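You operate a simulated robot arm through the tools that you are given. There is no shell and no other tool. Be economical: measure what you need, move in short steps, check, and stop when the job is done.

Carry out the task below with a simulated two-armed robot. There is one attempt and no reset: what you move stays moved.

JOB
Drop the 22 mm ring and then the 16 mm ring on the big pin and cap it.
Fine: the big pin goes into the big silver ring first; the big red cap goes on top.

It is judged by the outcome, as a careful person would: the job done as asked, and still so three seconds after it is handed in. It fails if anything else is knocked over, pushed out of place, dropped, spilled or broken. A push-on lid holds only when it is set on centred and level and pressed home; a screw cap is set on level and turned clockwise until tight.

ROBOT AND FRAMES
Two 7-joint arms with two-finger parallel grippers on one trunk, on a base that drives. Base frame: it is fixed to the floor where the robot stands at the start and does not move with it; the origin is under the middle of the robot, x ahead of it, y to its left, z up. Lengths are in mm, angles in rad, forces in N, time in s.
The left shoulder is at the start at [70, 163, 1245], the right one opposite. With the tool pointing down near the work surface each hand reaches from about 380 to 880 mm from the robot's upright axis, wherever it stands, measured 20 degrees to its own side. Places, roughly: hole in the big silver ring [1000, 1000, 1100]. Payload 3.43 kg a hand.
The tool frame of a hand sits at the grasp point between the pads (the TCP): z along the fingers, y along the line on which they close. The tips reach 34 mm beyond it. The gripper opens to 128 mm. The fingers are 24 mm wide and 12 mm thick; the gripper's body (48 by 130 mm) begins 96 mm behind the TCP.
Orientation is that of the tool frame in the base frame, as a unit quaternion [x, y, z, w]. With the fingers straight down and closing along the base's y, the tool's x points along the base's -x, its y along +y and its z along -z.

CONTROLS
- The arms move only by the tool nudge_tool. It takes "left_commands", "right_commands" or both (then of equal length, played together; a hand with none holds still); each is text: rows parted by semicolons, each of 7 numbers parted by spaces: the shift along the tool's x, y, z in units of 500 mm (1.0 is 500 mm), then the turn, a rotation vector about the tool's x, y, z in units of 120 degrees (1.0 is 120 degrees), then the finger opening in mm, from 0 to 128. In form: tx ty tz ax ay az claw; .... A call has 1 to 8 rows; each row is the pose to reach, as a shift and turn from the pose commanded when the call began, along the tool's axes at that moment. A call with a number of a shift or a turn outside -1 to 1 is refused whole. Each row takes 0.2 s and may step no farther than 50 mm and 0.15 rad from the row before; otherwise, or with a gripper value out of range, the whole call is refused. A pose out of reach is approached as far as the arm can. The call stops where the force on the tool passes 90 N (or 10 N more than at its start, if that is more) or the arm is blocked; 0.2 s more then pass. The fingers move at their own pace (about 153 mm/s each) and stop on an object; they squeeze with about 29 N. The grip force told is the motor's: it shows also when the fingers shut on nothing. Time passes only in rows, and 0.2 s behind the last, so rows that repeat a pose let the fingers close. The reply holds the time, the measured pose of the TCP, the force on the tool along the base axes, the opening and the grip force, in the units named above and with some noise, with the torque about the TCP (base axes, N m) and any sound that the robot's microphone picked up.
- Cameras (640 x 400 px; columns grow to the right, rows downward): "scene" is now at [141.2, -10.8, 1482.2]; the picture's right is [-0.11, -0.99, 0.00], its down [-0.48, 0.05, -0.88] and it looks along [0.87, -0.09, -0.48] (base axes); focal length 248 px, centre (320, 200). "left" rides on the left gripper at [76, 11, -160] in its tool frame; the picture's right is [-0.15, 0.99, 0.00], its down [-0.88, -0.13, -0.46] and it looks along [-0.45, -0.07, 0.89] (tool axes); focal length 234 px, centre (320, 200). "right" rides on the right gripper at [76, -11, -160] in its tool frame; the picture's right is [0.15, 0.99, 0.00], its down [-0.88, 0.13, -0.46] and it looks along [-0.45, 0.07, 0.89] (tool axes); focal length 234 px, centre (320, 200). There is no depth. A picture from a camera that has moved, and an enlarged one, comes with that camera's place and axes in the base frame and with its lens.
- snapshot(camera): a new picture of that camera. The clock stands still meanwhile.
- lift_body(by): slides the trunk up (or, below 0, down) by that many mm; the arms and the scene camera ride with it, the base frame stays. It gives what a move gives, with no picture.
- roll_base(legs): drives the robot by 1 to 6 legs, each [ahead, left, turn to the left] in mm, mm and rad, along the robot's own axes; the way and the turn of a leg run together, so that a leg with both is an arc; at most 1500 mm and 3.142 rad a leg. The arms and the cameras ride along, it lands a little off, and it stops where it bumps. It gives what a move gives.
- aim_head(pan, tilt): turns the head with the scene camera to pan (to the left, within 1.501 rad either way) and tilt (down, from -0.506 to 1.204), counted from straight ahead of the robot. It gives what a move gives.
- enlarge(camera, box): a new picture of the part [left, top, right, bottom] of that camera's present view, enlarged. The clock stands still meanwhile.
- close_job(): hands the job in; it is judged then, once.

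Work in short steps. Places have to be worked out from the pictures, the camera data and where the tool is seen: move nearer, look again, correct. Check each grasp and each placing, and mend what went wrong. You have 120 turns and 108 pictures in all, those below and enlarged ones among them. Open the grippers and draw the arms clear of the work before you hand the job in, unless the task says otherwise; then end with one line.

The tools are called after "Request:" by a JSON object that holds its "method" and its "body". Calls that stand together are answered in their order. nudge_tool: Moves the arms, as the interface text tells. Its arguments: {"type":"object","properties":{"left_commands":{"type":"string"},"right_commands":{"type":"string"}},"required":[]} The other tools are called the same way: lift_body (by) slides the trunk up or down; roll_base (legs) drives the base; aim_head (pan, tilt) turns the head that bears the scene camera; snapshot (camera) takes a picture; enlarge (camera, box) takes an enlarged picture of a part of a camera's view; close_job () hands the job in.

At the start:

```text
time: 0.0
left_tcp_pos: [622.5, 194.7, 1400.7]
left_ee_rot: [-0.001, 1.0, 0.0, 0.0]
left_wrist_force: [-0.3, -0.2, 0.4]
left_torque: [0.0, -0.01, 0.02]
left_grip_width: 128.2
left_grip_force: 0.0
right_tcp_pos: [423.9, -306.0, 1381.0]
right_ee_rot: [0.002, 1.0, 0.0, -0.001]
right_wrist_force: [-0.2, 0.4, 0.2]
right_torque: [0.0, -0.01, 0.0]
right_grip_width: 128.1
right_grip_force: 0.1
trunk travel left (down, up): [-725.0, 215.0]
robot x, y, heading: [-0.6, -0.9, 0.003]
head pan, tilt: [-0.106, 0.504]
```

scene: 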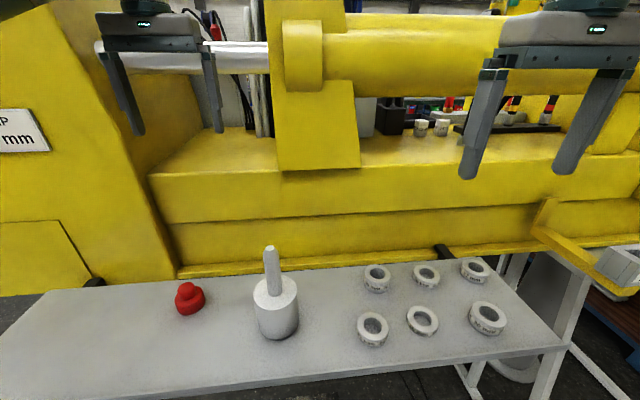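
right: 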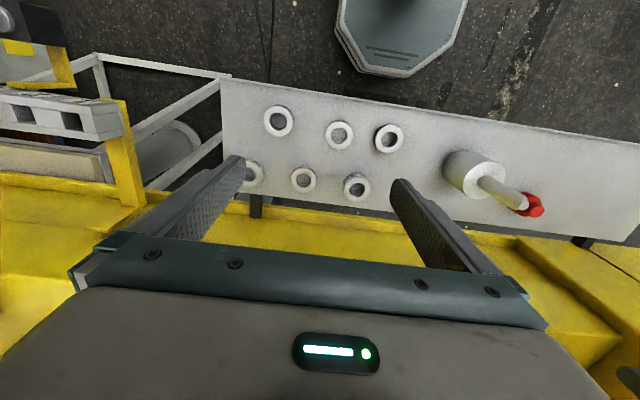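
left: 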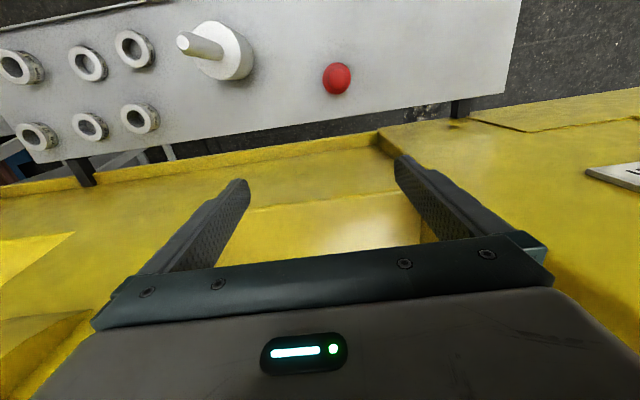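

The table holds a pin with a collar, a red cap and six labelled rings. I look closer at these and will then look toward the silver ring.

Request:
{"method": "enlarge", "body": {"camera": "scene", "box": [340, 250, 520, 360]}}

Request:
{"method": "enlarge", "body": {"camera": "scene", "box": [150, 230, 330, 350]}}

Request:
{"method": "aim_head", "body": {"pan": 0.75, "tilt": 0.4}}

Request:
{"method": "snapshot", "body": {"camera": "scene"}}

```text
3.56 times, centred on (430, 305) of scene
camera zoom: at [141.2, -10.8, 1482.2], right [-0.11, -0.99, 0.0], down [-0.48, 0.05, -0.88], along [0.87, -0.09, -0.48], focal length 884 px, centre (-71, -173)
```

zoom: 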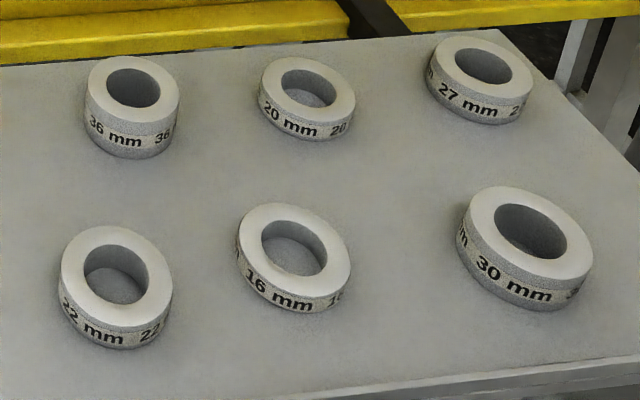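

```text
3.33 times, centred on (240, 290) of scene
camera zoom: at [141.2, -10.8, 1482.2], right [-0.11, -0.99, 0.0], down [-0.48, 0.05, -0.88], along [0.87, -0.09, -0.48], focal length 828 px, centre (587, -100)
```

zoom: 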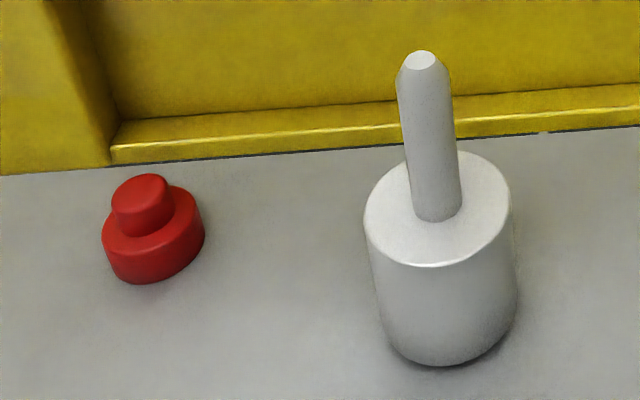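

```text
time: 1.2
left_tcp_pos: [624.0, 196.6, 1400.7]
left_ee_rot: [-0.001, 1.0, 0.0, 0.0]
left_wrist_force: [0.2, -0.5, 0.2]
left_torque: [-0.02, 0.04, 0.0]
left_grip_width: 127.9
left_grip_force: 0.0
right_tcp_pos: [423.0, -305.3, 1380.3]
right_ee_rot: [0.0, 1.0, 0.0, 0.0]
right_wrist_force: [-0.6, 0.0, -0.3]
right_torque: [0.02, 0.0, -0.01]
right_grip_width: 128.1
right_grip_force: 0.0
trunk travel left (down, up): [-725.0, 215.0]
robot x, y, heading: [-1.2, 1.5, -0.001]
head pan, tilt: [0.75, 0.4]
```

```text
102 pictures are left
camera scene: at [118.6, 62.0, 1491.8], right [0.68, -0.73, 0.0], down [-0.29, -0.27, -0.92], along [0.67, 0.63, -0.39], focal length 248 px, centre (320, 200)
```

scene: 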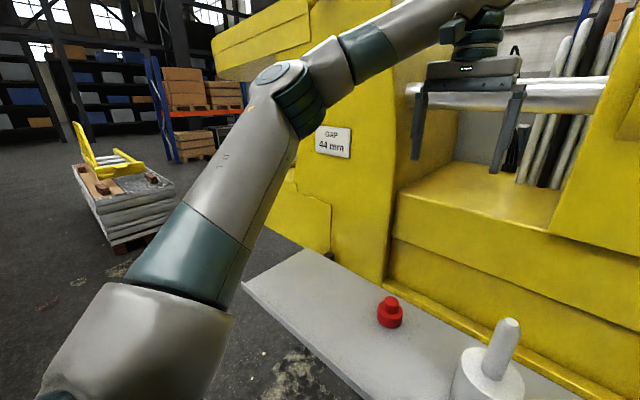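

The cap sits near (547, 238), with the table top near z≈1010. The silver ring is hidden behind the left arm, so I back off and drive left to view it straight on.

Request:
{"method": "roll_base", "body": {"legs": [[-350, 0, 0], [0, 900, 0]]}}

Request:
{"method": "aim_head", "body": {"pan": 0.0, "tilt": 0.35}}

Request:
{"method": "snapshot", "body": {"camera": "scene"}}

```text
time: 7.8
left_tcp_pos: [268.7, 1090.4, 1400.6]
left_ee_rot: [0.0, 1.0, 0.001, -0.001]
left_wrist_force: [-0.2, -0.8, 0.4]
left_torque: [0.03, -0.02, 0.0]
left_grip_width: 128.0
left_grip_force: 0.0
right_tcp_pos: [70.2, 589.3, 1379.9]
right_ee_rot: [0.0, 1.0, 0.0, 0.0]
right_wrist_force: [-0.5, 0.1, -0.2]
right_torque: [0.0, -0.02, -0.01]
right_grip_width: 127.8
right_grip_force: 0.1
trunk travel left (down, up): [-725.0, 215.0]
robot x, y, heading: [-351.7, 899.3, -0.003]
head pan, tilt: [0.75, 0.4]
```

```text
time: 8.9
left_tcp_pos: [268.0, 1090.5, 1400.0]
left_ee_rot: [0.0, 1.0, 0.0, 0.0]
left_wrist_force: [-0.4, -1.1, -0.3]
left_torque: [0.01, -0.01, -0.01]
left_grip_width: 128.0
left_grip_force: 0.2
right_tcp_pos: [69.0, 590.6, 1380.8]
right_ee_rot: [0.001, 1.0, 0.0, 0.0]
right_wrist_force: [-0.6, -0.4, 0.4]
right_torque: [0.01, 0.01, -0.01]
right_grip_width: 127.9
right_grip_force: 0.1
trunk travel left (down, up): [-725.0, 215.0]
robot x, y, heading: [-353.6, 895.4, 0.003]
head pan, tilt: [0.0, 0.351]
```

```text
101 pictures are left
camera scene: at [-210.1, 894.3, 1496.4], right [0.0, -1.0, 0.0], down [-0.34, 0.0, -0.94], along [0.94, 0.0, -0.34], focal length 248 px, centre (320, 200)
```

scene: 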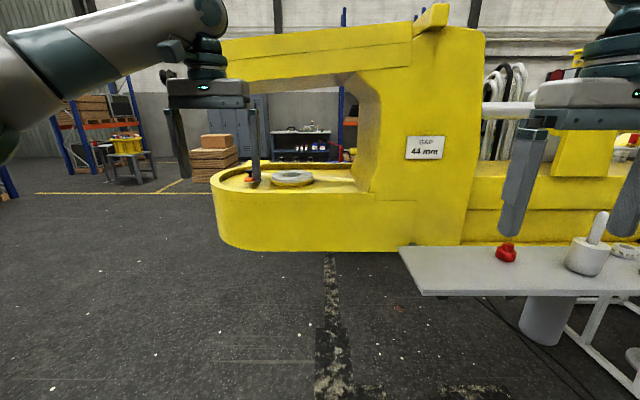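

The silver ring lies flat on the lower jaw of a C-shaped frame. Next I get a closer view of it.

Request:
{"method": "enlarge", "body": {"camera": "scene", "box": [200, 60, 480, 235]}}

```text
2.29 times, centred on (340, 148) of scene
camera zoom: at [-210.1, 894.3, 1496.4], right [0.0, -1.0, 0.0], down [-0.34, 0.0, -0.94], along [0.94, 0.0, -0.34], focal length 568 px, centre (274, 320)
```

zoom: 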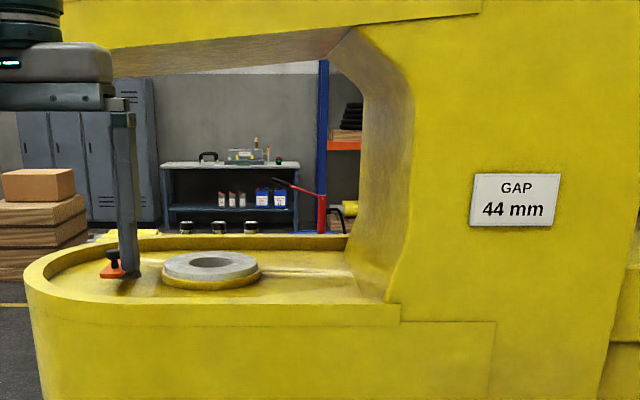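

The ring seems to have a hole wide enough for the pin's thick part, and the jaw has an overhang around z≈1600. I draw the left hand back a bit and drive closer to see inside the hole.

Request:
{"method": "nudge_tool", "body": {"left_commands": "0.1 0 0 0 0 0 128; 0.2 0 0 0 0 0 128; 0.3 0 0 0 0 0 128; 0.4 0 0 0 0 0 128"}}

Request:
{"method": "roll_base", "body": {"legs": [[500, 30, 0]]}}

Request:
{"method": "aim_head", "body": {"pan": 0.1, "tilt": 0.45}}

Request:
{"method": "snapshot", "body": {"camera": "scene"}}

```text
time: 9.9
left_tcp_pos: [65.5, 1091.5, 1400.8]
left_ee_rot: [-0.001, 1.0, 0.001, 0.0]
left_wrist_force: [0.1, 0.5, 0.2]
left_torque: [-0.05, -0.05, 0.02]
left_grip_width: 128.1
left_grip_force: 0.0
right_tcp_pos: [67.2, 593.5, 1381.0]
right_ee_rot: [0.0, 1.0, 0.0, 0.001]
right_wrist_force: [-1.2, -0.8, -0.2]
right_torque: [-0.03, -0.01, -0.01]
right_grip_width: 128.1
right_grip_force: 0.1
trunk travel left (down, up): [-725.0, 215.0]
robot x, y, heading: [-353.0, 891.5, -0.0]
head pan, tilt: [0.0, 0.351]
```

```text
time: 12.8
left_tcp_pos: [567.0, 1119.5, 1401.1]
left_ee_rot: [0.001, 1.0, 0.0, 0.0]
left_wrist_force: [-0.3, -0.4, 0.4]
left_torque: [0.04, -0.02, 0.0]
left_grip_width: 128.0
left_grip_force: 0.0
right_tcp_pos: [566.9, 618.6, 1381.0]
right_ee_rot: [0.002, 1.0, -0.001, 0.001]
right_wrist_force: [-0.2, -1.5, -0.1]
right_torque: [0.02, -0.01, 0.0]
right_grip_width: 128.0
right_grip_force: 0.1
trunk travel left (down, up): [-725.0, 215.0]
robot x, y, heading: [143.3, 925.5, 0.001]
head pan, tilt: [0.0, 0.351]
```

```text
time: 13.5
left_tcp_pos: [569.3, 1117.2, 1401.3]
left_ee_rot: [0.0, 1.0, 0.0, 0.0]
left_wrist_force: [0.1, 0.6, -1.0]
left_torque: [0.01, 0.01, 0.05]
left_grip_width: 127.9
left_grip_force: 0.0
right_tcp_pos: [569.0, 618.5, 1380.4]
right_ee_rot: [0.001, 1.0, 0.0, 0.0]
right_wrist_force: [-0.5, -0.2, 0.4]
right_torque: [0.01, 0.0, -0.02]
right_grip_width: 127.7
right_grip_force: 0.1
trunk travel left (down, up): [-725.0, 215.0]
robot x, y, heading: [145.1, 919.8, -0.002]
head pan, tilt: [0.099, 0.45]
```

```text
99 pictures are left
camera scene: at [288.6, 932.7, 1487.2], right [0.1, -1.0, 0.0], down [-0.43, -0.04, -0.9], along [0.9, 0.09, -0.44], focal length 248 px, centre (320, 200)
```

scene: 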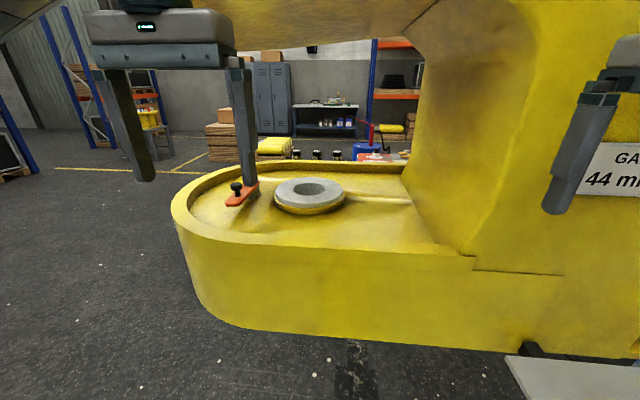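

Request:
{"method": "enlarge", "body": {"camera": "scene", "box": [230, 150, 390, 250]}}

Request:
{"method": "aim_head", "body": {"pan": 0.1, "tilt": -0.1}}

Request:
{"method": "snapshot", "body": {"camera": "scene"}}

```text
4.00 times, centred on (310, 200) of scene
camera zoom: at [288.6, 932.7, 1487.2], right [0.1, -1.0, 0.0], down [-0.43, -0.04, -0.9], along [0.9, 0.09, -0.44], focal length 994 px, centre (360, 200)
```

zoom: 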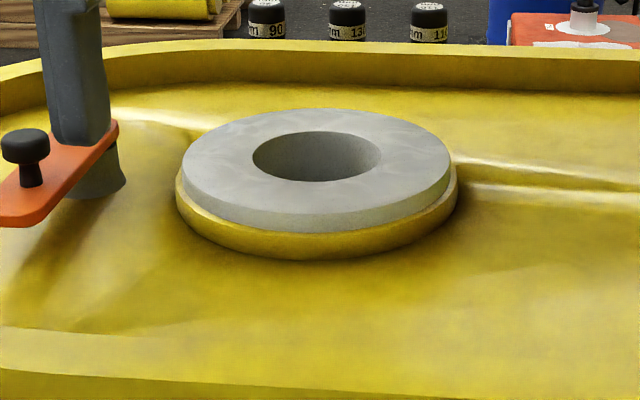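

```text
time: 14.5
left_tcp_pos: [568.8, 1118.8, 1402.2]
left_ee_rot: [0.0, 1.0, 0.0, 0.0]
left_wrist_force: [0.5, 0.1, -0.3]
left_torque: [0.03, 0.0, -0.03]
left_grip_width: 128.1
left_grip_force: 0.0
right_tcp_pos: [567.4, 618.8, 1380.0]
right_ee_rot: [0.002, 1.0, 0.0, 0.001]
right_wrist_force: [0.2, -0.3, 0.6]
right_torque: [0.01, 0.02, 0.03]
right_grip_width: 127.9
right_grip_force: 0.0
trunk travel left (down, up): [-725.0, 215.0]
robot x, y, heading: [145.7, 926.7, -0.0]
head pan, tilt: [0.099, -0.099]
```

```text
97 pictures are left
camera scene: at [283.2, 932.2, 1537.6], right [0.1, -1.0, 0.0], down [0.1, 0.01, -1.0], along [0.99, 0.1, 0.1], focal length 248 px, centre (320, 200)
```

scene: 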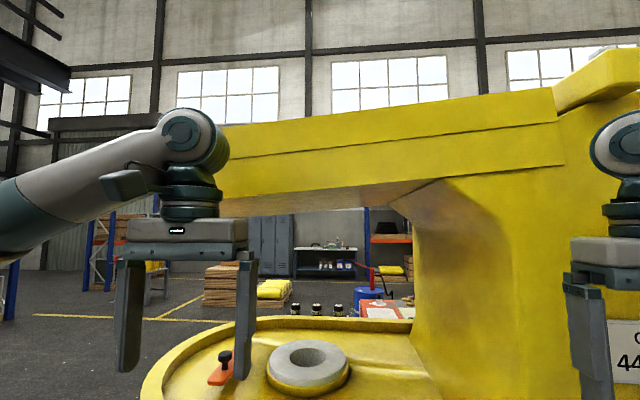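

The overhang underside looks to be at z≈1580–1610, and a downward hand needs about 275 mm above its TCP. I bring the left hand lower and forward to look into the hole with its camera.

Request:
{"method": "nudge_tool", "body": {"left_commands": "-0.06 -0.047 0.04 0 0 0 128; -0.12 -0.094 0.08 0 0 0 128; -0.18 -0.141 0.12 0 0 0 128; -0.24 -0.188 0.16 0 0 0 128; -0.3 -0.236 0.2 0 0 0 128; -0.3 -0.236 0.2 0 0 0 128"}}

Request:
{"method": "snapshot", "body": {"camera": "left"}}

```text
time: 16.1
left_tcp_pos: [737.1, 1010.0, 1294.8]
left_ee_rot: [-0.024, 1.0, 0.012, -0.009]
left_wrist_force: [1.5, -1.8, -0.3]
left_torque: [0.26, 0.04, 0.03]
left_grip_width: 128.0
left_grip_force: 0.1
right_tcp_pos: [602.3, 619.9, 1368.7]
right_ee_rot: [-0.018, 1.0, 0.01, -0.005]
right_wrist_force: [2.0, -2.4, -0.5]
right_torque: [0.35, 0.24, 0.03]
right_grip_width: 128.2
right_grip_force: 0.0
trunk travel left (down, up): [-725.0, 215.0]
robot x, y, heading: [150.6, 931.7, 0.039]
head pan, tilt: [0.099, -0.099]
stopped in row 6 (left hand): the arm was blocked; the commanded pose is now the measured one
```

```text
96 pictures are left
camera left: at [664.6, 1014.3, 1454.5], right [0.1, 0.99, 0.02], down [0.89, -0.1, 0.44], along [0.44, -0.02, -0.9], focal length 234 px, centre (320, 200)
```

left: 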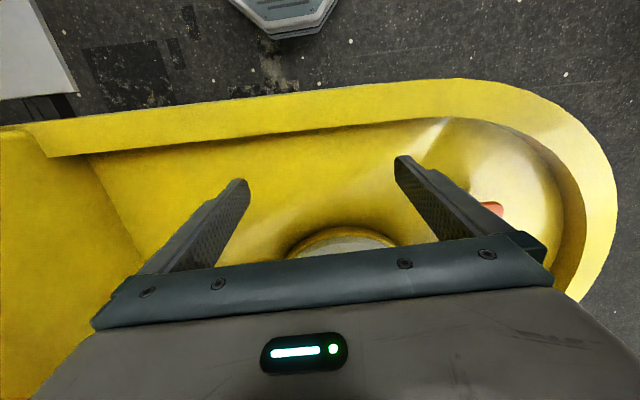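

The arm was blocked and the whole robot shifted slightly (heading 0.039). I look at what it touched before moving anything.

Request:
{"method": "snapshot", "body": {"camera": "scene"}}

Request:
{"method": "snapshot", "body": {"camera": "right"}}

```text
95 pictures are left
camera scene: at [304.1, 915.8, 1536.1], right [0.14, -0.99, -0.02], down [0.09, 0.04, -1.0], along [0.99, 0.13, 0.09], focal length 248 px, centre (320, 200)
```

scene: 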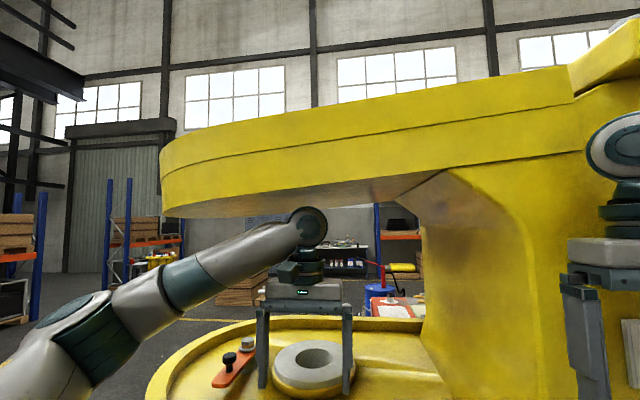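

```text
94 pictures are left
camera right: at [529.1, 602.2, 1529.4], right [-0.18, 0.98, 0.02], down [0.88, 0.15, 0.45], along [0.44, 0.1, -0.89], focal length 234 px, centre (320, 200)
```

right: 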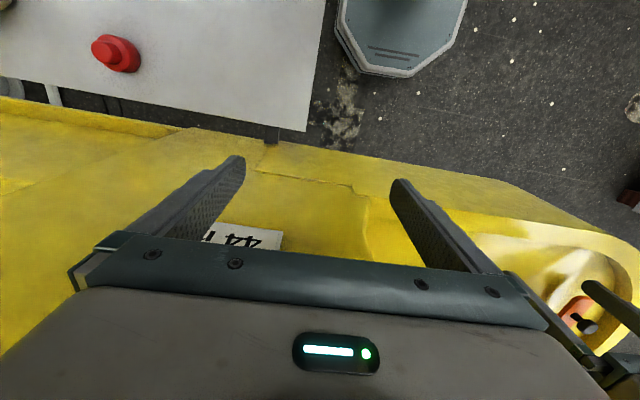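

The wrist top is touching the overhang's front lower edge, which is at about z 1560 and x 740. I back off and down, then look again at the ring.

Request:
{"method": "nudge_tool", "body": {"left_commands": "0.04 0 0.03 0 0 0 128; 0.12 0 0.08 0 0 0 128; 0.2 0 0.1 0 0 0 128; 0.28 0 0.1 0 0 0 128; 0.28 0 0.1 0 0 0 128"}}

Request:
{"method": "aim_head", "body": {"pan": 0.1, "tilt": 0.55}}

Request:
{"method": "snapshot", "body": {"camera": "scene"}}

```text
time: 17.3
left_tcp_pos: [584.2, 1029.5, 1248.8]
left_ee_rot: [-0.017, 1.0, 0.001, -0.007]
left_wrist_force: [0.3, -0.8, -0.6]
left_torque: [0.05, 0.05, 0.0]
left_grip_width: 127.9
left_grip_force: 0.0
right_tcp_pos: [584.6, 648.0, 1379.9]
right_ee_rot: [-0.012, 1.0, -0.001, -0.001]
right_wrist_force: [1.1, 0.0, -0.3]
right_torque: [0.05, 0.0, 0.02]
right_grip_width: 127.7
right_grip_force: 0.0
trunk travel left (down, up): [-725.0, 215.0]
robot x, y, heading: [148.3, 944.3, 0.022]
head pan, tilt: [0.099, -0.099]
```

```text
time: 18.3
left_tcp_pos: [583.5, 1033.8, 1248.2]
left_ee_rot: [-0.017, 1.0, 0.0, -0.006]
left_wrist_force: [-0.7, 1.0, -0.7]
left_torque: [-0.03, 0.01, 0.01]
left_grip_width: 127.6
left_grip_force: 0.1
right_tcp_pos: [582.8, 652.3, 1379.4]
right_ee_rot: [-0.013, 1.0, -0.003, 0.0]
right_wrist_force: [-0.6, 0.6, -0.2]
right_torque: [-0.06, 0.0, -0.01]
right_grip_width: 127.9
right_grip_force: 0.0
trunk travel left (down, up): [-725.0, 215.0]
robot x, y, heading: [152.7, 945.0, 0.026]
head pan, tilt: [0.099, 0.55]
```

```text
93 pictures are left
camera scene: at [289.2, 955.9, 1478.2], right [0.12, -0.99, 0.0], down [-0.52, -0.07, -0.85], along [0.85, 0.11, -0.52], focal length 248 px, centre (320, 200)
```

scene: 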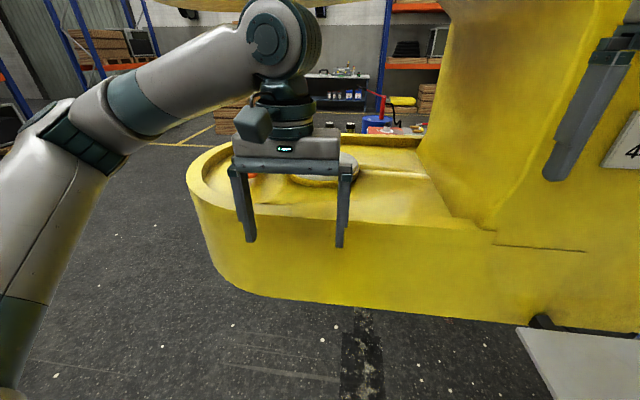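

Clear now. I return to the table, standing back (x≈-250) so a forward-tilted left hand can take the pin by its stem.

Request:
{"method": "roll_base", "body": {"legs": [[-400, 0, -0.025], [0, -1030, 0]]}}

Request:
{"method": "aim_head", "body": {"pan": 0.1, "tilt": 0.6}}

Request:
{"method": "snapshot", "body": {"camera": "scene"}}

Request:
{"method": "snapshot", "body": {"camera": "left"}}

```text
time: 25.7
left_tcp_pos: [182.7, -21.2, 1248.6]
left_ee_rot: [0.0, 1.0, 0.0, -0.007]
left_wrist_force: [-0.2, 0.2, -0.7]
left_torque: [0.0, 0.0, -0.03]
left_grip_width: 127.9
left_grip_force: 0.0
right_tcp_pos: [168.0, -402.2, 1381.3]
right_ee_rot: [0.005, 1.0, -0.003, 0.0]
right_wrist_force: [0.6, 0.6, -0.1]
right_torque: [0.02, -0.02, 0.02]
right_grip_width: 128.1
right_grip_force: 0.1
trunk travel left (down, up): [-725.0, 215.0]
robot x, y, heading: [-253.2, -98.1, -0.011]
head pan, tilt: [0.099, 0.55]
```

```text
time: 26.4
left_tcp_pos: [182.0, -21.2, 1247.5]
left_ee_rot: [0.0, 1.0, 0.001, -0.006]
left_wrist_force: [-0.2, 0.2, -0.1]
left_torque: [0.01, 0.0, 0.02]
left_grip_width: 128.2
left_grip_force: 0.1
right_tcp_pos: [167.4, -403.6, 1380.8]
right_ee_rot: [0.003, 1.0, -0.002, 0.0]
right_wrist_force: [-0.4, -0.6, -0.3]
right_torque: [0.01, 0.02, -0.01]
right_grip_width: 127.8
right_grip_force: 0.1
trunk travel left (down, up): [-725.0, 215.0]
robot x, y, heading: [-253.2, -90.6, -0.012]
head pan, tilt: [0.099, 0.6]
```

```text
92 pictures are left
camera scene: at [-115.4, -88.9, 1473.6], right [0.09, -1.0, 0.0], down [-0.56, -0.05, -0.83], along [0.82, 0.07, -0.56], focal length 248 px, centre (320, 200)
```

scene: 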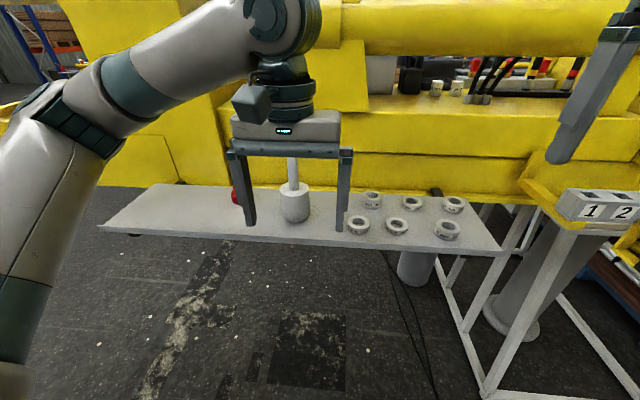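

```text
91 pictures are left
camera left: at [109.2, -9.4, 1407.9], right [0.15, 0.99, 0.0], down [0.89, -0.13, 0.45], along [0.44, -0.07, -0.9], focal length 234 px, centre (320, 200)
```

left: 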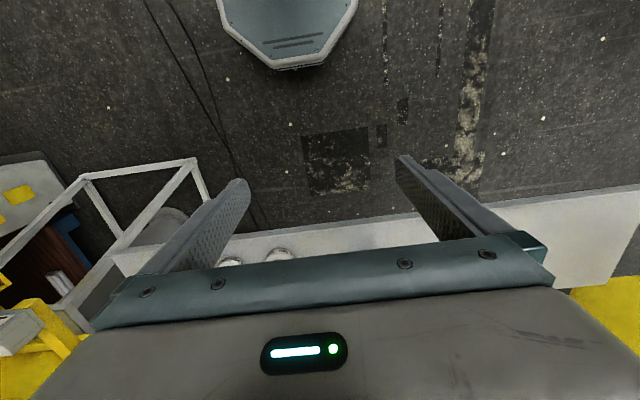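

Pin estimated at about (460, 40), stem top z≈1223. I take a zoom from this second viewpoint to triangulate it.

Request:
{"method": "enlarge", "body": {"camera": "scene", "box": [220, 140, 380, 240]}}

```text
4.00 times, centred on (300, 190) of scene
camera zoom: at [-115.4, -88.9, 1473.6], right [0.09, -1.0, 0.0], down [-0.56, -0.05, -0.83], along [0.82, 0.07, -0.56], focal length 994 px, centre (400, 240)
```

zoom: 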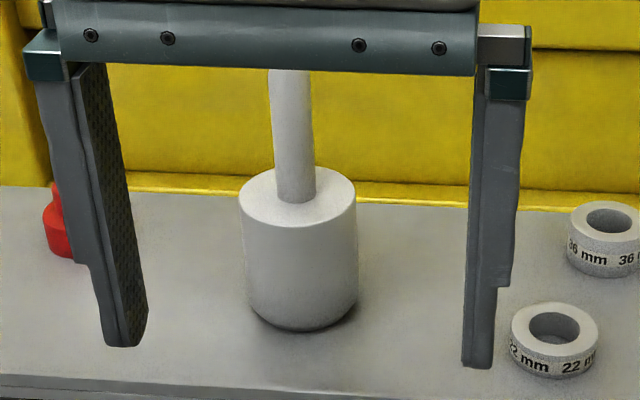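

Pin is near (460, 38), with the table at z≈1015. I tilt the left hand 60° forward and bring it to a pre-grasp pose behind the stem.

Request:
{"method": "nudge_tool", "body": {"left_commands": "-0.05 0.017 0.005 0 -0.0714 0 100; -0.1 0.034 0.01 0 -0.1428 0 100; -0.15 0.051 0.015 0 -0.2142 0 100; -0.2 0.068 0.02 0 -0.2856 0 100; -0.25 0.085 0.025 0 -0.357 0 90; -0.29 0.1 0.03 0 -0.4284 0 90; -0.33 0.118 0.036 0 -0.5 0 90; -0.33 0.118 0.036 0 -0.5 0 90"}}

Request:
{"method": "snapshot", "body": {"camera": "left"}}

Request:
{"method": "snapshot", "body": {"camera": "scene"}}

```text
time: 28.2
left_tcp_pos: [346.8, 39.1, 1228.6]
left_ee_rot: [0.0, 0.868, 0.001, 0.496]
left_wrist_force: [0.0, -0.2, 0.4]
left_torque: [0.02, 0.04, -0.02]
left_grip_width: 90.0
left_grip_force: 0.0
right_tcp_pos: [168.9, -402.3, 1379.9]
right_ee_rot: [0.004, 1.0, -0.002, 0.0]
right_wrist_force: [1.0, -0.5, 0.1]
right_torque: [0.04, -0.02, 0.03]
right_grip_width: 128.0
right_grip_force: 0.1
trunk travel left (down, up): [-725.0, 215.0]
robot x, y, heading: [-255.7, -92.2, -0.012]
head pan, tilt: [0.099, 0.6]
```

```text
89 pictures are left
camera left: at [171.5, 49.7, 1243.9], right [0.07, 0.99, 0.13], down [0.06, -0.13, 0.99], along [1.0, -0.07, -0.06], focal length 234 px, centre (320, 200)
```

left: 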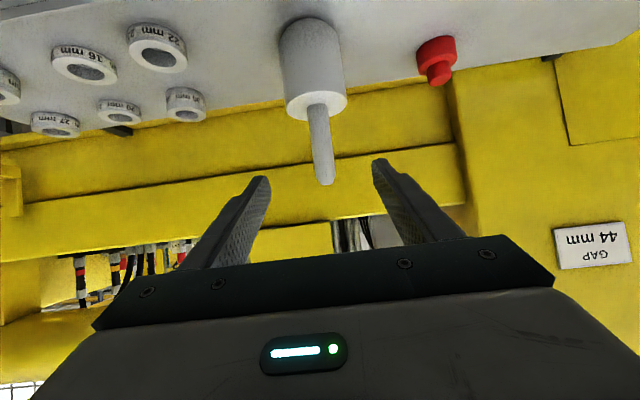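

```text
88 pictures are left
camera scene: at [-115.7, -89.4, 1473.7], right [0.09, -1.0, 0.0], down [-0.56, -0.05, -0.83], along [0.82, 0.07, -0.56], focal length 248 px, centre (320, 200)
```

scene: 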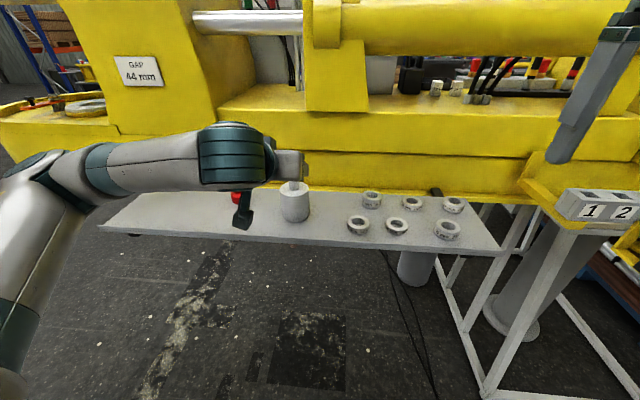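

Stem top ≈(460, 38, 1208) and collar top ≈1106. I advance along the finger direction so the stem's middle is between the pads.

Request:
{"method": "nudge_tool", "body": {"left_commands": "0.002 0 0.08 0 0 0 90; 0.004 0 0.16 0 0 0 90; 0.006 0 0.22 0 0 0 90; 0.007 -0.002 0.264 0 0 0 90; 0.007 -0.002 0.264 0 0 0 90"}}

Request:
{"method": "snapshot", "body": {"camera": "left"}}

Request:
{"method": "enlarge", "body": {"camera": "scene", "box": [220, 140, 380, 240]}}

```text
time: 29.4
left_tcp_pos: [461.0, 36.6, 1157.5]
left_ee_rot: [0.0, 0.869, 0.0, 0.495]
left_wrist_force: [0.5, -1.0, -0.2]
left_torque: [-0.01, -0.01, -0.01]
left_grip_width: 89.9
left_grip_force: 0.0
right_tcp_pos: [167.6, -401.6, 1382.0]
right_ee_rot: [0.005, 1.0, -0.002, 0.001]
right_wrist_force: [0.5, 0.2, -0.1]
right_torque: [-0.01, -0.01, 0.0]
right_grip_width: 127.9
right_grip_force: 0.1
trunk travel left (down, up): [-725.0, 215.0]
robot x, y, heading: [-257.2, -96.9, -0.01]
head pan, tilt: [0.099, 0.6]
```

```text
87 pictures are left
camera left: at [284.4, 49.1, 1173.4], right [0.07, 0.99, 0.13], down [0.06, -0.13, 0.99], along [1.0, -0.07, -0.07], focal length 234 px, centre (320, 200)
```

left: 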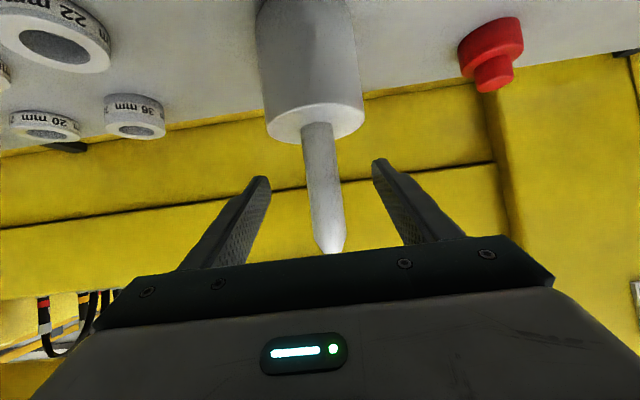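

```text
4.00 times, centred on (300, 190) of scene
camera zoom: at [-116.0, -88.8, 1473.7], right [0.09, -1.0, 0.0], down [-0.56, -0.05, -0.83], along [0.82, 0.07, -0.56], focal length 994 px, centre (400, 240)
```

zoom: 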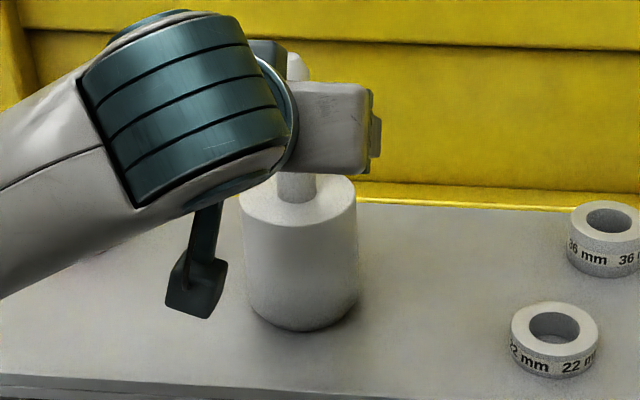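

The stem stands between the pads about 4 mm to the left of centre. I shift over and close.

Request:
{"method": "nudge_tool", "body": {"left_commands": "0 0.008 0 0 0 0 70; 0 0.008 0 0 0 0 40; 0 0.008 0 0 0 0 10; 0 0.008 0 0 0 0 10; 0 0.008 0 0 0 0 10"}}

Request:
{"method": "snapshot", "body": {"camera": "left"}}

```text
time: 30.6
left_tcp_pos: [458.4, 40.3, 1157.3]
left_ee_rot: [0.0, 0.869, 0.0, 0.494]
left_wrist_force: [-2.2, -1.8, -0.7]
left_torque: [-0.54, 0.23, -0.03]
left_grip_width: 27.3
left_grip_force: 28.7
right_tcp_pos: [169.0, -402.9, 1380.4]
right_ee_rot: [0.005, 1.0, -0.002, 0.001]
right_wrist_force: [-0.2, 0.8, -0.7]
right_torque: [-0.02, -0.02, 0.0]
right_grip_width: 127.9
right_grip_force: 0.1
trunk travel left (down, up): [-725.0, 215.0]
robot x, y, heading: [-251.2, -94.5, -0.012]
head pan, tilt: [0.099, 0.6]
```

```text
85 pictures are left
camera left: at [284.1, 52.9, 1173.0], right [0.07, 0.99, 0.13], down [0.06, -0.13, 0.99], along [1.0, -0.07, -0.07], focal length 234 px, centre (320, 200)
```

left: 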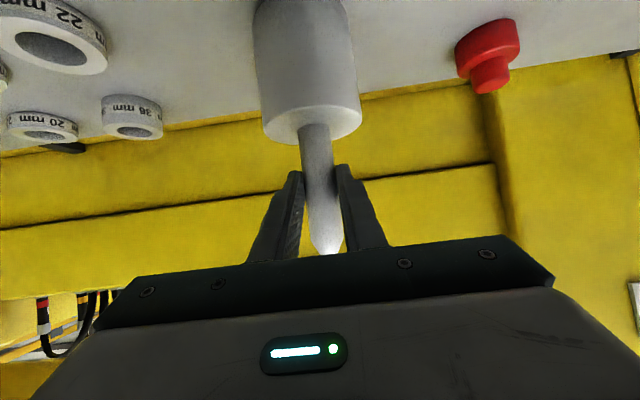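

Gripped at 27.3 mm. A small test lift of 30 mm.

Request:
{"method": "nudge_tool", "body": {"left_commands": "-0.009 0 -0.005 0 0 0 10; -0.017 0 -0.01 0 0 0 10; -0.035 0 -0.02 0 0 0 10; -0.052 0 -0.03 0 0 0 10; -0.052 0 -0.03 0 0 0 10"}}

Request:
{"method": "snapshot", "body": {"camera": "left"}}

Request:
{"method": "enlarge", "body": {"camera": "scene", "box": [220, 140, 380, 240]}}

```text
time: 31.8
left_tcp_pos: [461.8, 42.5, 1187.2]
left_ee_rot: [0.001, 0.87, 0.0, 0.494]
left_wrist_force: [0.2, -1.5, -11.7]
left_torque: [-0.77, 0.21, -0.33]
left_grip_width: 27.0
left_grip_force: 28.7
right_tcp_pos: [168.9, -402.3, 1380.6]
right_ee_rot: [0.005, 1.0, -0.003, 0.0]
right_wrist_force: [0.3, -0.5, 0.8]
right_torque: [0.02, -0.01, 0.03]
right_grip_width: 127.9
right_grip_force: 0.0
trunk travel left (down, up): [-725.0, 215.0]
robot x, y, heading: [-256.8, -94.0, -0.008]
head pan, tilt: [0.099, 0.6]
```

```text
84 pictures are left
camera left: at [285.6, 53.7, 1202.3], right [0.07, 0.99, 0.13], down [0.06, -0.13, 0.99], along [1.0, -0.07, -0.07], focal length 234 px, centre (320, 200)
```

left: 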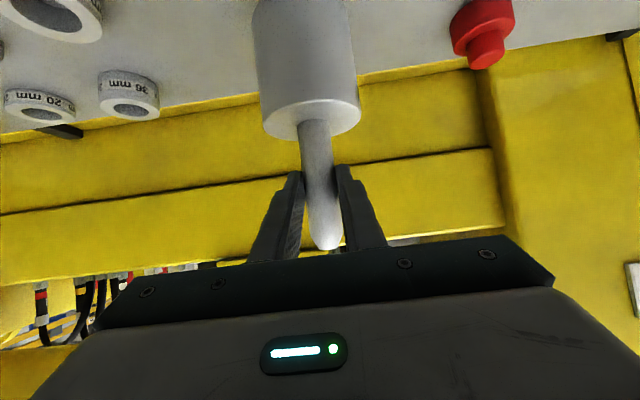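

```text
4.00 times, centred on (300, 190) of scene
camera zoom: at [-114.0, -88.4, 1473.4], right [0.09, -1.0, 0.0], down [-0.56, -0.05, -0.82], along [0.82, 0.07, -0.57], focal length 994 px, centre (400, 240)
```

zoom: 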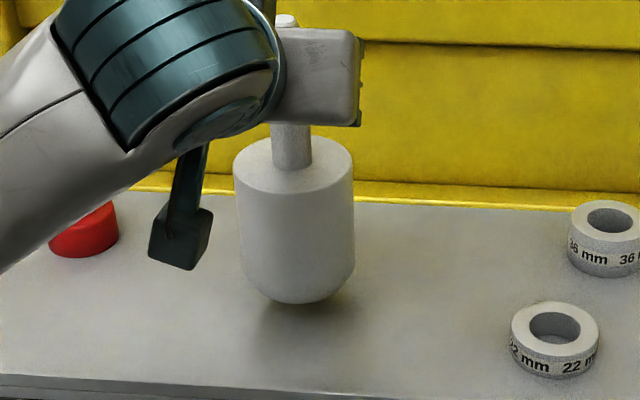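

Lifted cleanly (≈1.15 kg); pin bottom = TCP−149. I raise it and carry it over toward the ring, stopping short to look.

Request:
{"method": "nudge_tool", "body": {"left_commands": "-0.06 0 -0.035 0 0 0 10; -0.12 0 -0.07 0 0 0 10; -0.18 0 -0.105 0 0 0 10; -0.2425 0 -0.14 0 0 0 10; -0.2425 0 -0.14 0 0 0 10"}}

Request:
{"method": "roll_base", "body": {"legs": [[0, 970, 0.01]]}}

Request:
{"method": "aim_head", "body": {"pan": 0.0, "tilt": 0.35}}

Request:
{"method": "snapshot", "body": {"camera": "scene"}}

Request:
{"method": "snapshot", "body": {"camera": "left"}}

```text
time: 33.0
left_tcp_pos: [463.8, 43.3, 1325.4]
left_ee_rot: [0.0, 0.869, 0.0, 0.494]
left_wrist_force: [0.7, -2.5, -10.7]
left_torque: [-0.75, 0.23, -0.3]
left_grip_width: 27.1
left_grip_force: 29.0
right_tcp_pos: [169.8, -401.2, 1379.9]
right_ee_rot: [0.004, 1.0, -0.003, 0.0]
right_wrist_force: [1.1, -0.4, -0.8]
right_torque: [-0.05, 0.03, -0.01]
right_grip_width: 128.0
right_grip_force: 0.0
trunk travel left (down, up): [-725.0, 215.0]
robot x, y, heading: [-253.0, -94.3, -0.013]
head pan, tilt: [0.099, 0.6]
```

```text
time: 38.0
left_tcp_pos: [469.5, 1015.4, 1325.7]
left_ee_rot: [-0.001, 0.869, 0.001, 0.494]
left_wrist_force: [-0.1, 0.9, -10.9]
left_torque: [0.73, 0.2, 0.24]
left_grip_width: 27.0
left_grip_force: 29.1
right_tcp_pos: [178.0, 568.8, 1379.7]
right_ee_rot: [0.003, 1.0, -0.001, 0.0]
right_wrist_force: [-0.2, -0.4, -0.4]
right_torque: [-0.01, -0.02, 0.01]
right_grip_width: 127.9
right_grip_force: 0.1
trunk travel left (down, up): [-725.0, 215.0]
robot x, y, heading: [-247.1, 875.4, -0.004]
head pan, tilt: [0.099, 0.6]
```

```text
time: 38.8
left_tcp_pos: [469.2, 1014.8, 1326.5]
left_ee_rot: [0.0, 0.869, 0.001, 0.494]
left_wrist_force: [-0.8, -1.8, -10.9]
left_torque: [-0.78, 0.27, -0.26]
left_grip_width: 26.9
left_grip_force: 29.1
right_tcp_pos: [178.0, 569.6, 1381.0]
right_ee_rot: [0.003, 1.0, -0.003, 0.001]
right_wrist_force: [0.4, -0.7, -0.1]
right_torque: [-0.01, 0.02, 0.03]
right_grip_width: 128.0
right_grip_force: 0.0
trunk travel left (down, up): [-725.0, 215.0]
robot x, y, heading: [-241.7, 874.8, -0.003]
head pan, tilt: [0.0, 0.351]
```

```text
82 pictures are left
camera scene: at [-101.7, 873.6, 1496.1], right [0.0, -1.0, 0.0], down [-0.35, 0.0, -0.94], along [0.94, 0.0, -0.35], focal length 248 px, centre (320, 200)
```

scene: 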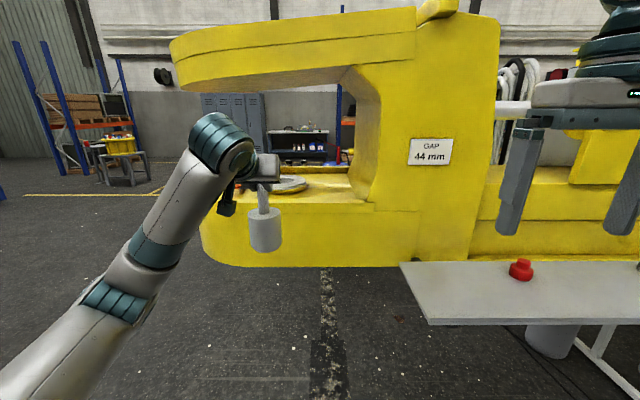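

```text
81 pictures are left
camera left: at [293.6, 1026.9, 1341.4], right [0.07, 0.99, 0.13], down [0.06, -0.13, 0.99], along [1.0, -0.06, -0.07], focal length 234 px, centre (320, 200)
```

left: 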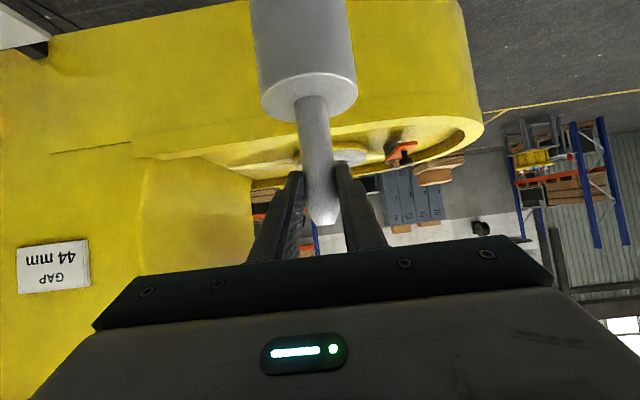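

The pin slid slightly in the grip while driving, so I must keep watching it. I zoom in to measure the overhang and the ring relative to the hand.

Request:
{"method": "enlarge", "body": {"camera": "scene", "box": [150, 40, 400, 270]}}

Request:
{"method": "enlarge", "body": {"camera": "left", "box": [220, 60, 460, 260]}}

```text
1.74 times, centred on (275, 155) of scene
camera zoom: at [-101.7, 873.6, 1496.1], right [0.0, -1.0, 0.0], down [-0.35, 0.0, -0.94], along [0.94, 0.0, -0.35], focal length 432 px, centre (398, 278)
```

zoom: 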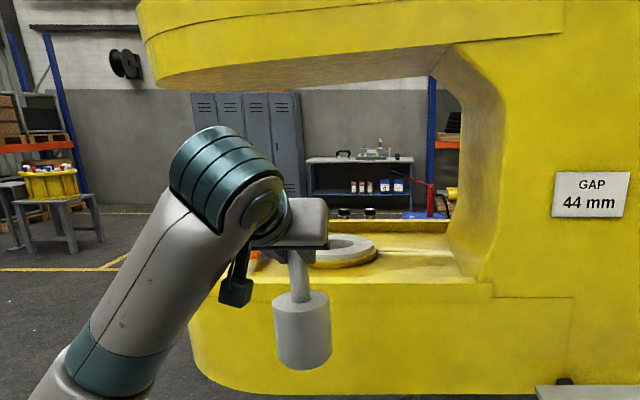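

```text
2.00 times, centred on (340, 160) of left
camera zoom: at [293.6, 1026.9, 1341.4], right [0.07, 0.99, 0.13], down [0.06, -0.13, 0.99], along [1.0, -0.06, -0.07], focal length 468 px, centre (280, 280)
```

zoom: 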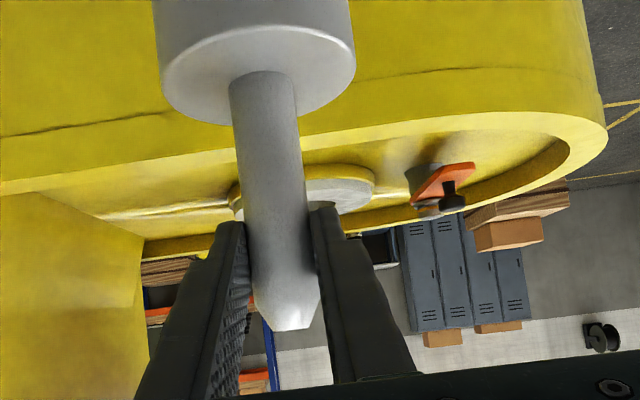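

Ring top is estimated at (985, 1030, z≈1185) and the pin bottom is now about TCP−175. I raise the pin gently 47 mm, then drive in part of the way and check.

Request:
{"method": "nudge_tool", "body": {"left_commands": "-0.009 0 -0.005 0 0 0 8; -0.026 0 -0.015 0 0 0 8; -0.043 0 -0.025 0 0 0 8; -0.06 0 -0.035 0 0 0 8; -0.076 0 -0.044 0 0 0 8; -0.081 0 -0.047 0 0 0 8; -0.081 0 -0.047 0 0 0 8"}}

Request:
{"method": "roll_base", "body": {"legs": [[230, 15, 0]]}}

Request:
{"method": "enlarge", "body": {"camera": "left", "box": [220, 60, 460, 260]}}

Request:
{"method": "snapshot", "body": {"camera": "scene"}}

```text
time: 40.4
left_tcp_pos: [469.5, 1015.2, 1371.6]
left_ee_rot: [0.0, 0.869, 0.0, 0.494]
left_wrist_force: [-0.1, 1.7, -10.4]
left_torque: [0.7, 0.18, 0.24]
left_grip_width: 27.0
left_grip_force: 29.5
right_tcp_pos: [178.1, 569.6, 1381.0]
right_ee_rot: [0.002, 1.0, -0.001, 0.001]
right_wrist_force: [-0.2, -0.4, 0.1]
right_torque: [-0.01, -0.01, -0.04]
right_grip_width: 128.2
right_grip_force: 0.1
trunk travel left (down, up): [-725.0, 215.0]
robot x, y, heading: [-250.5, 875.6, -0.009]
head pan, tilt: [0.0, 0.351]
```

```text
time: 42.1
left_tcp_pos: [698.2, 1031.2, 1373.4]
left_ee_rot: [-0.002, 0.869, 0.002, 0.495]
left_wrist_force: [-0.2, 0.2, -10.2]
left_torque: [0.01, -0.49, -0.03]
left_grip_width: 27.5
left_grip_force: 29.0
right_tcp_pos: [407.1, 584.0, 1381.8]
right_ee_rot: [0.002, 1.0, -0.003, 0.001]
right_wrist_force: [0.5, 0.1, -0.5]
right_torque: [-0.02, 0.0, 0.02]
right_grip_width: 128.0
right_grip_force: 0.1
trunk travel left (down, up): [-725.0, 215.0]
robot x, y, heading: [-19.0, 890.8, -0.001]
head pan, tilt: [0.0, 0.351]
```

```text
2.00 times, centred on (340, 160) of left
camera zoom: at [522.4, 1041.2, 1388.7], right [0.07, 0.99, 0.13], down [0.06, -0.13, 0.99], along [1.0, -0.06, -0.07], focal length 468 px, centre (280, 280)
```

zoom: 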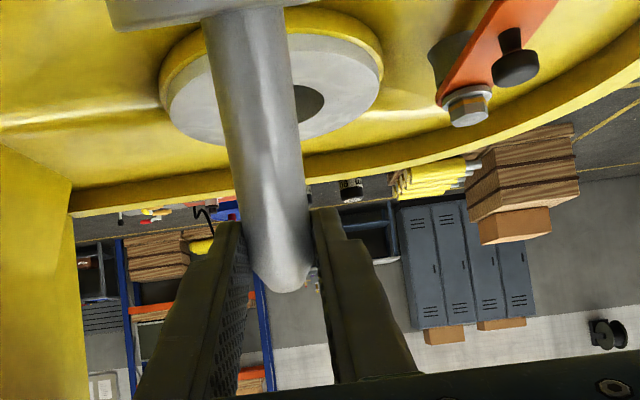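

```text
77 pictures are left
camera scene: at [126.7, 887.4, 1496.4], right [0.0, -1.0, 0.0], down [-0.34, 0.0, -0.94], along [0.94, 0.0, -0.34], focal length 248 px, centre (320, 200)
```

scene: 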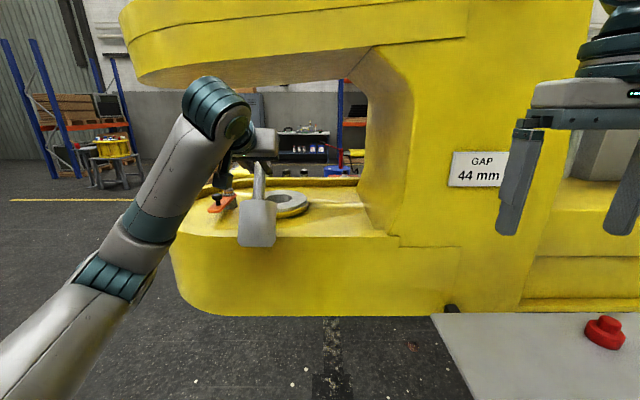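

The torque reading and pictures suggest the pin has swung in the grip. I look closer.

Request:
{"method": "enlarge", "body": {"camera": "scene", "box": [170, 120, 330, 260]}}

Request:
{"method": "snapshot", "body": {"camera": "left"}}

```text
2.86 times, centred on (250, 190) of scene
camera zoom: at [126.7, 887.4, 1496.4], right [0.0, -1.0, 0.0], down [-0.34, 0.0, -0.94], along [0.94, 0.0, -0.34], focal length 710 px, centre (520, 229)
```

zoom: 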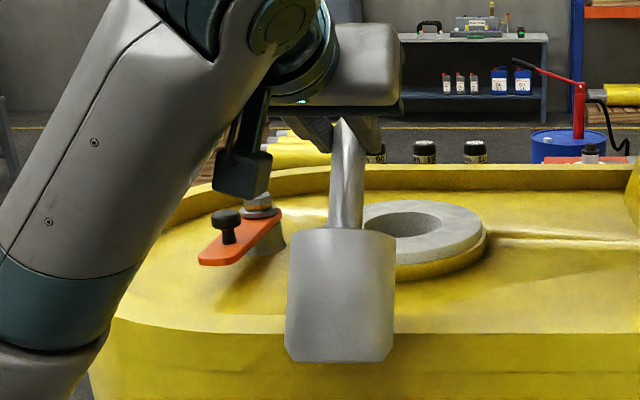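

```text
75 pictures are left
camera left: at [522.4, 1041.2, 1388.7], right [0.07, 0.99, 0.13], down [0.06, -0.13, 0.99], along [1.0, -0.06, -0.07], focal length 234 px, centre (320, 200)
```

left: 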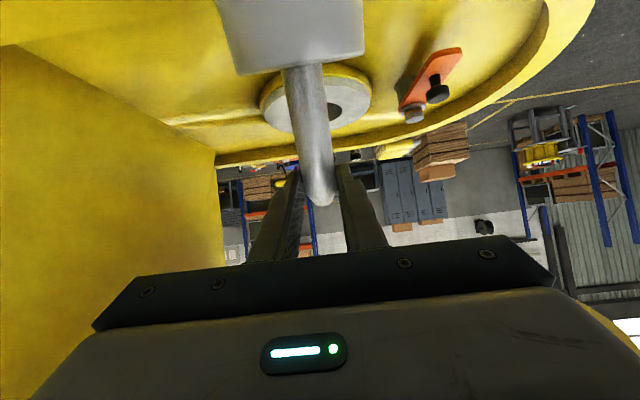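

The pin has tipped about 23–25° in the pads (bottom toward the robot) and slid toward its tip. I slowly pitch the hand to bring it upright again, using gentle motion only.

Request:
{"method": "nudge_tool", "body": {"left_commands": "0 0 0 0 -0.012 0 4; 0 0 0 0 -0.038 0 4; 0 0 0 0 -0.066 0 4; 0 0 0 0 -0.094 0 4; 0 0 0 0 -0.122 0 4; 0 0 0 0 -0.15 0 4; 0 0 0 0 -0.176 0 4; 0 0 0 0 -0.19 0 4"}}

Request:
{"method": "enlarge", "body": {"camera": "scene", "box": [170, 120, 330, 260]}}

Request:
{"method": "snapshot", "body": {"camera": "left"}}

```text
time: 43.9
left_tcp_pos: [696.1, 1030.9, 1373.2]
left_ee_rot: [-0.001, 0.754, 0.002, 0.657]
left_wrist_force: [-7.2, -0.1, -8.3]
left_torque: [-0.1, 0.96, 0.0]
left_grip_width: 27.5
left_grip_force: 29.4
right_tcp_pos: [407.2, 583.9, 1380.2]
right_ee_rot: [0.002, 1.0, -0.001, 0.001]
right_wrist_force: [-0.1, -0.7, -0.1]
right_torque: [0.01, 0.02, -0.03]
right_grip_width: 127.9
right_grip_force: 0.0
trunk travel left (down, up): [-725.0, 215.0]
robot x, y, heading: [-19.4, 885.9, -0.0]
head pan, tilt: [0.0, 0.351]
```

```text
2.86 times, centred on (250, 190) of scene
camera zoom: at [126.1, 887.2, 1496.4], right [0.0, -1.0, 0.0], down [-0.34, 0.0, -0.94], along [0.94, 0.0, -0.34], focal length 710 px, centre (520, 229)
```

zoom: 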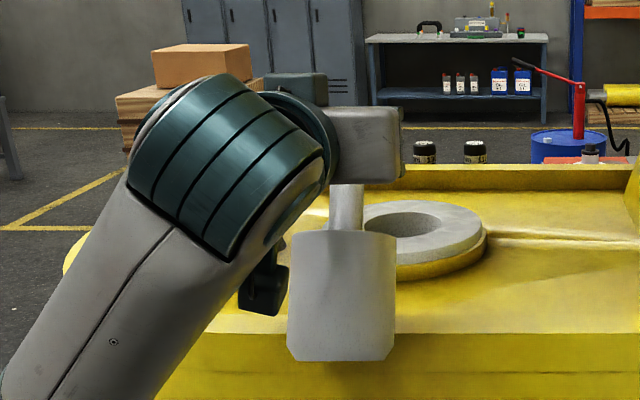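

```text
73 pictures are left
camera left: at [529.2, 1041.3, 1319.5], right [0.01, 0.99, 0.15], down [-0.33, -0.13, 0.93], along [0.94, -0.06, 0.32], focal length 234 px, centre (320, 200)
```

left: 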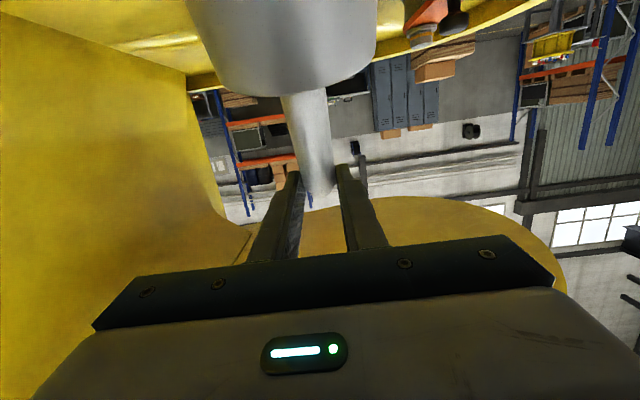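

The force reading (-7 N in x) and re-triangulation show the jaw's front rim is at x≈660, z≈1210, and the pin body has been pushed against it. I back off slowly with the arm.

Request:
{"method": "nudge_tool", "body": {"left_commands": "0.002 0 -0.014 0 0 0 4; 0.005 0 -0.034 0 0 0 4; 0.008 0 -0.055 0 0 0 4; 0.011 0 -0.078 0 0 0 4; 0.014 0 -0.1 0 0 0 4; 0.017 0 -0.12 0 0 0 4; 0.019 0 -0.135 0 0 0 4; 0.019 0 -0.14 0 0 0 4"}}

Request:
{"method": "enlarge", "body": {"camera": "scene", "box": [170, 120, 330, 260]}}

Request:
{"method": "snapshot", "body": {"camera": "left"}}

```text
time: 45.7
left_tcp_pos: [628.2, 1029.2, 1371.4]
left_ee_rot: [-0.003, 0.755, 0.003, 0.656]
left_wrist_force: [0.2, 0.8, -11.4]
left_torque: [0.0, -0.5, -0.02]
left_grip_width: 27.3
left_grip_force: 29.2
right_tcp_pos: [409.0, 584.3, 1380.8]
right_ee_rot: [0.002, 1.0, -0.002, -0.001]
right_wrist_force: [-0.5, -0.7, -0.2]
right_torque: [0.01, 0.0, 0.0]
right_grip_width: 128.1
right_grip_force: 0.1
trunk travel left (down, up): [-725.0, 215.0]
robot x, y, heading: [-19.7, 889.2, -0.004]
head pan, tilt: [0.0, 0.351]
```

```text
2.86 times, centred on (250, 190) of scene
camera zoom: at [127.7, 887.3, 1496.2], right [0.0, -1.0, 0.0], down [-0.34, 0.0, -0.94], along [0.94, 0.0, -0.34], focal length 710 px, centre (520, 229)
```

zoom: 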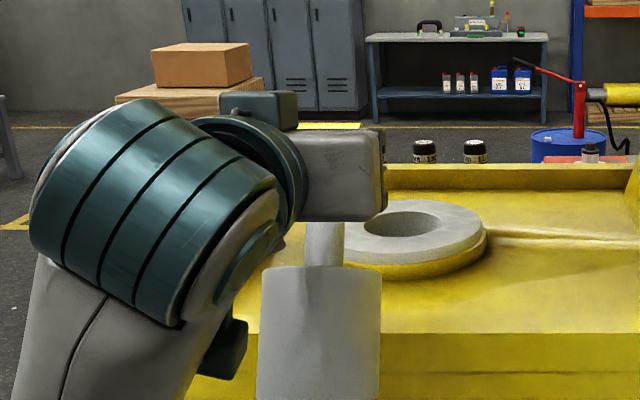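

```text
71 pictures are left
camera left: at [459.8, 1041.1, 1318.8], right [0.01, 0.99, 0.15], down [-0.33, -0.13, 0.94], along [0.94, -0.06, 0.32], focal length 234 px, centre (320, 200)
```

left: 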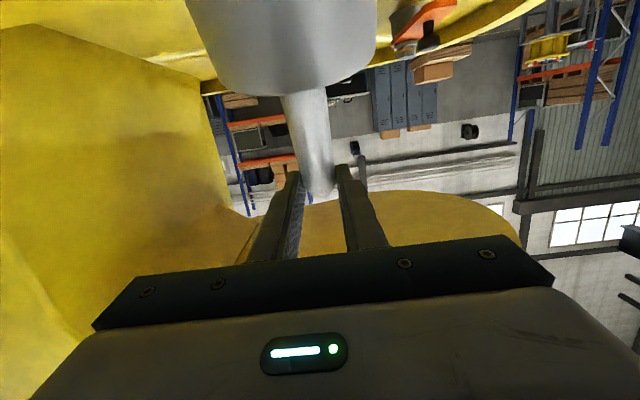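

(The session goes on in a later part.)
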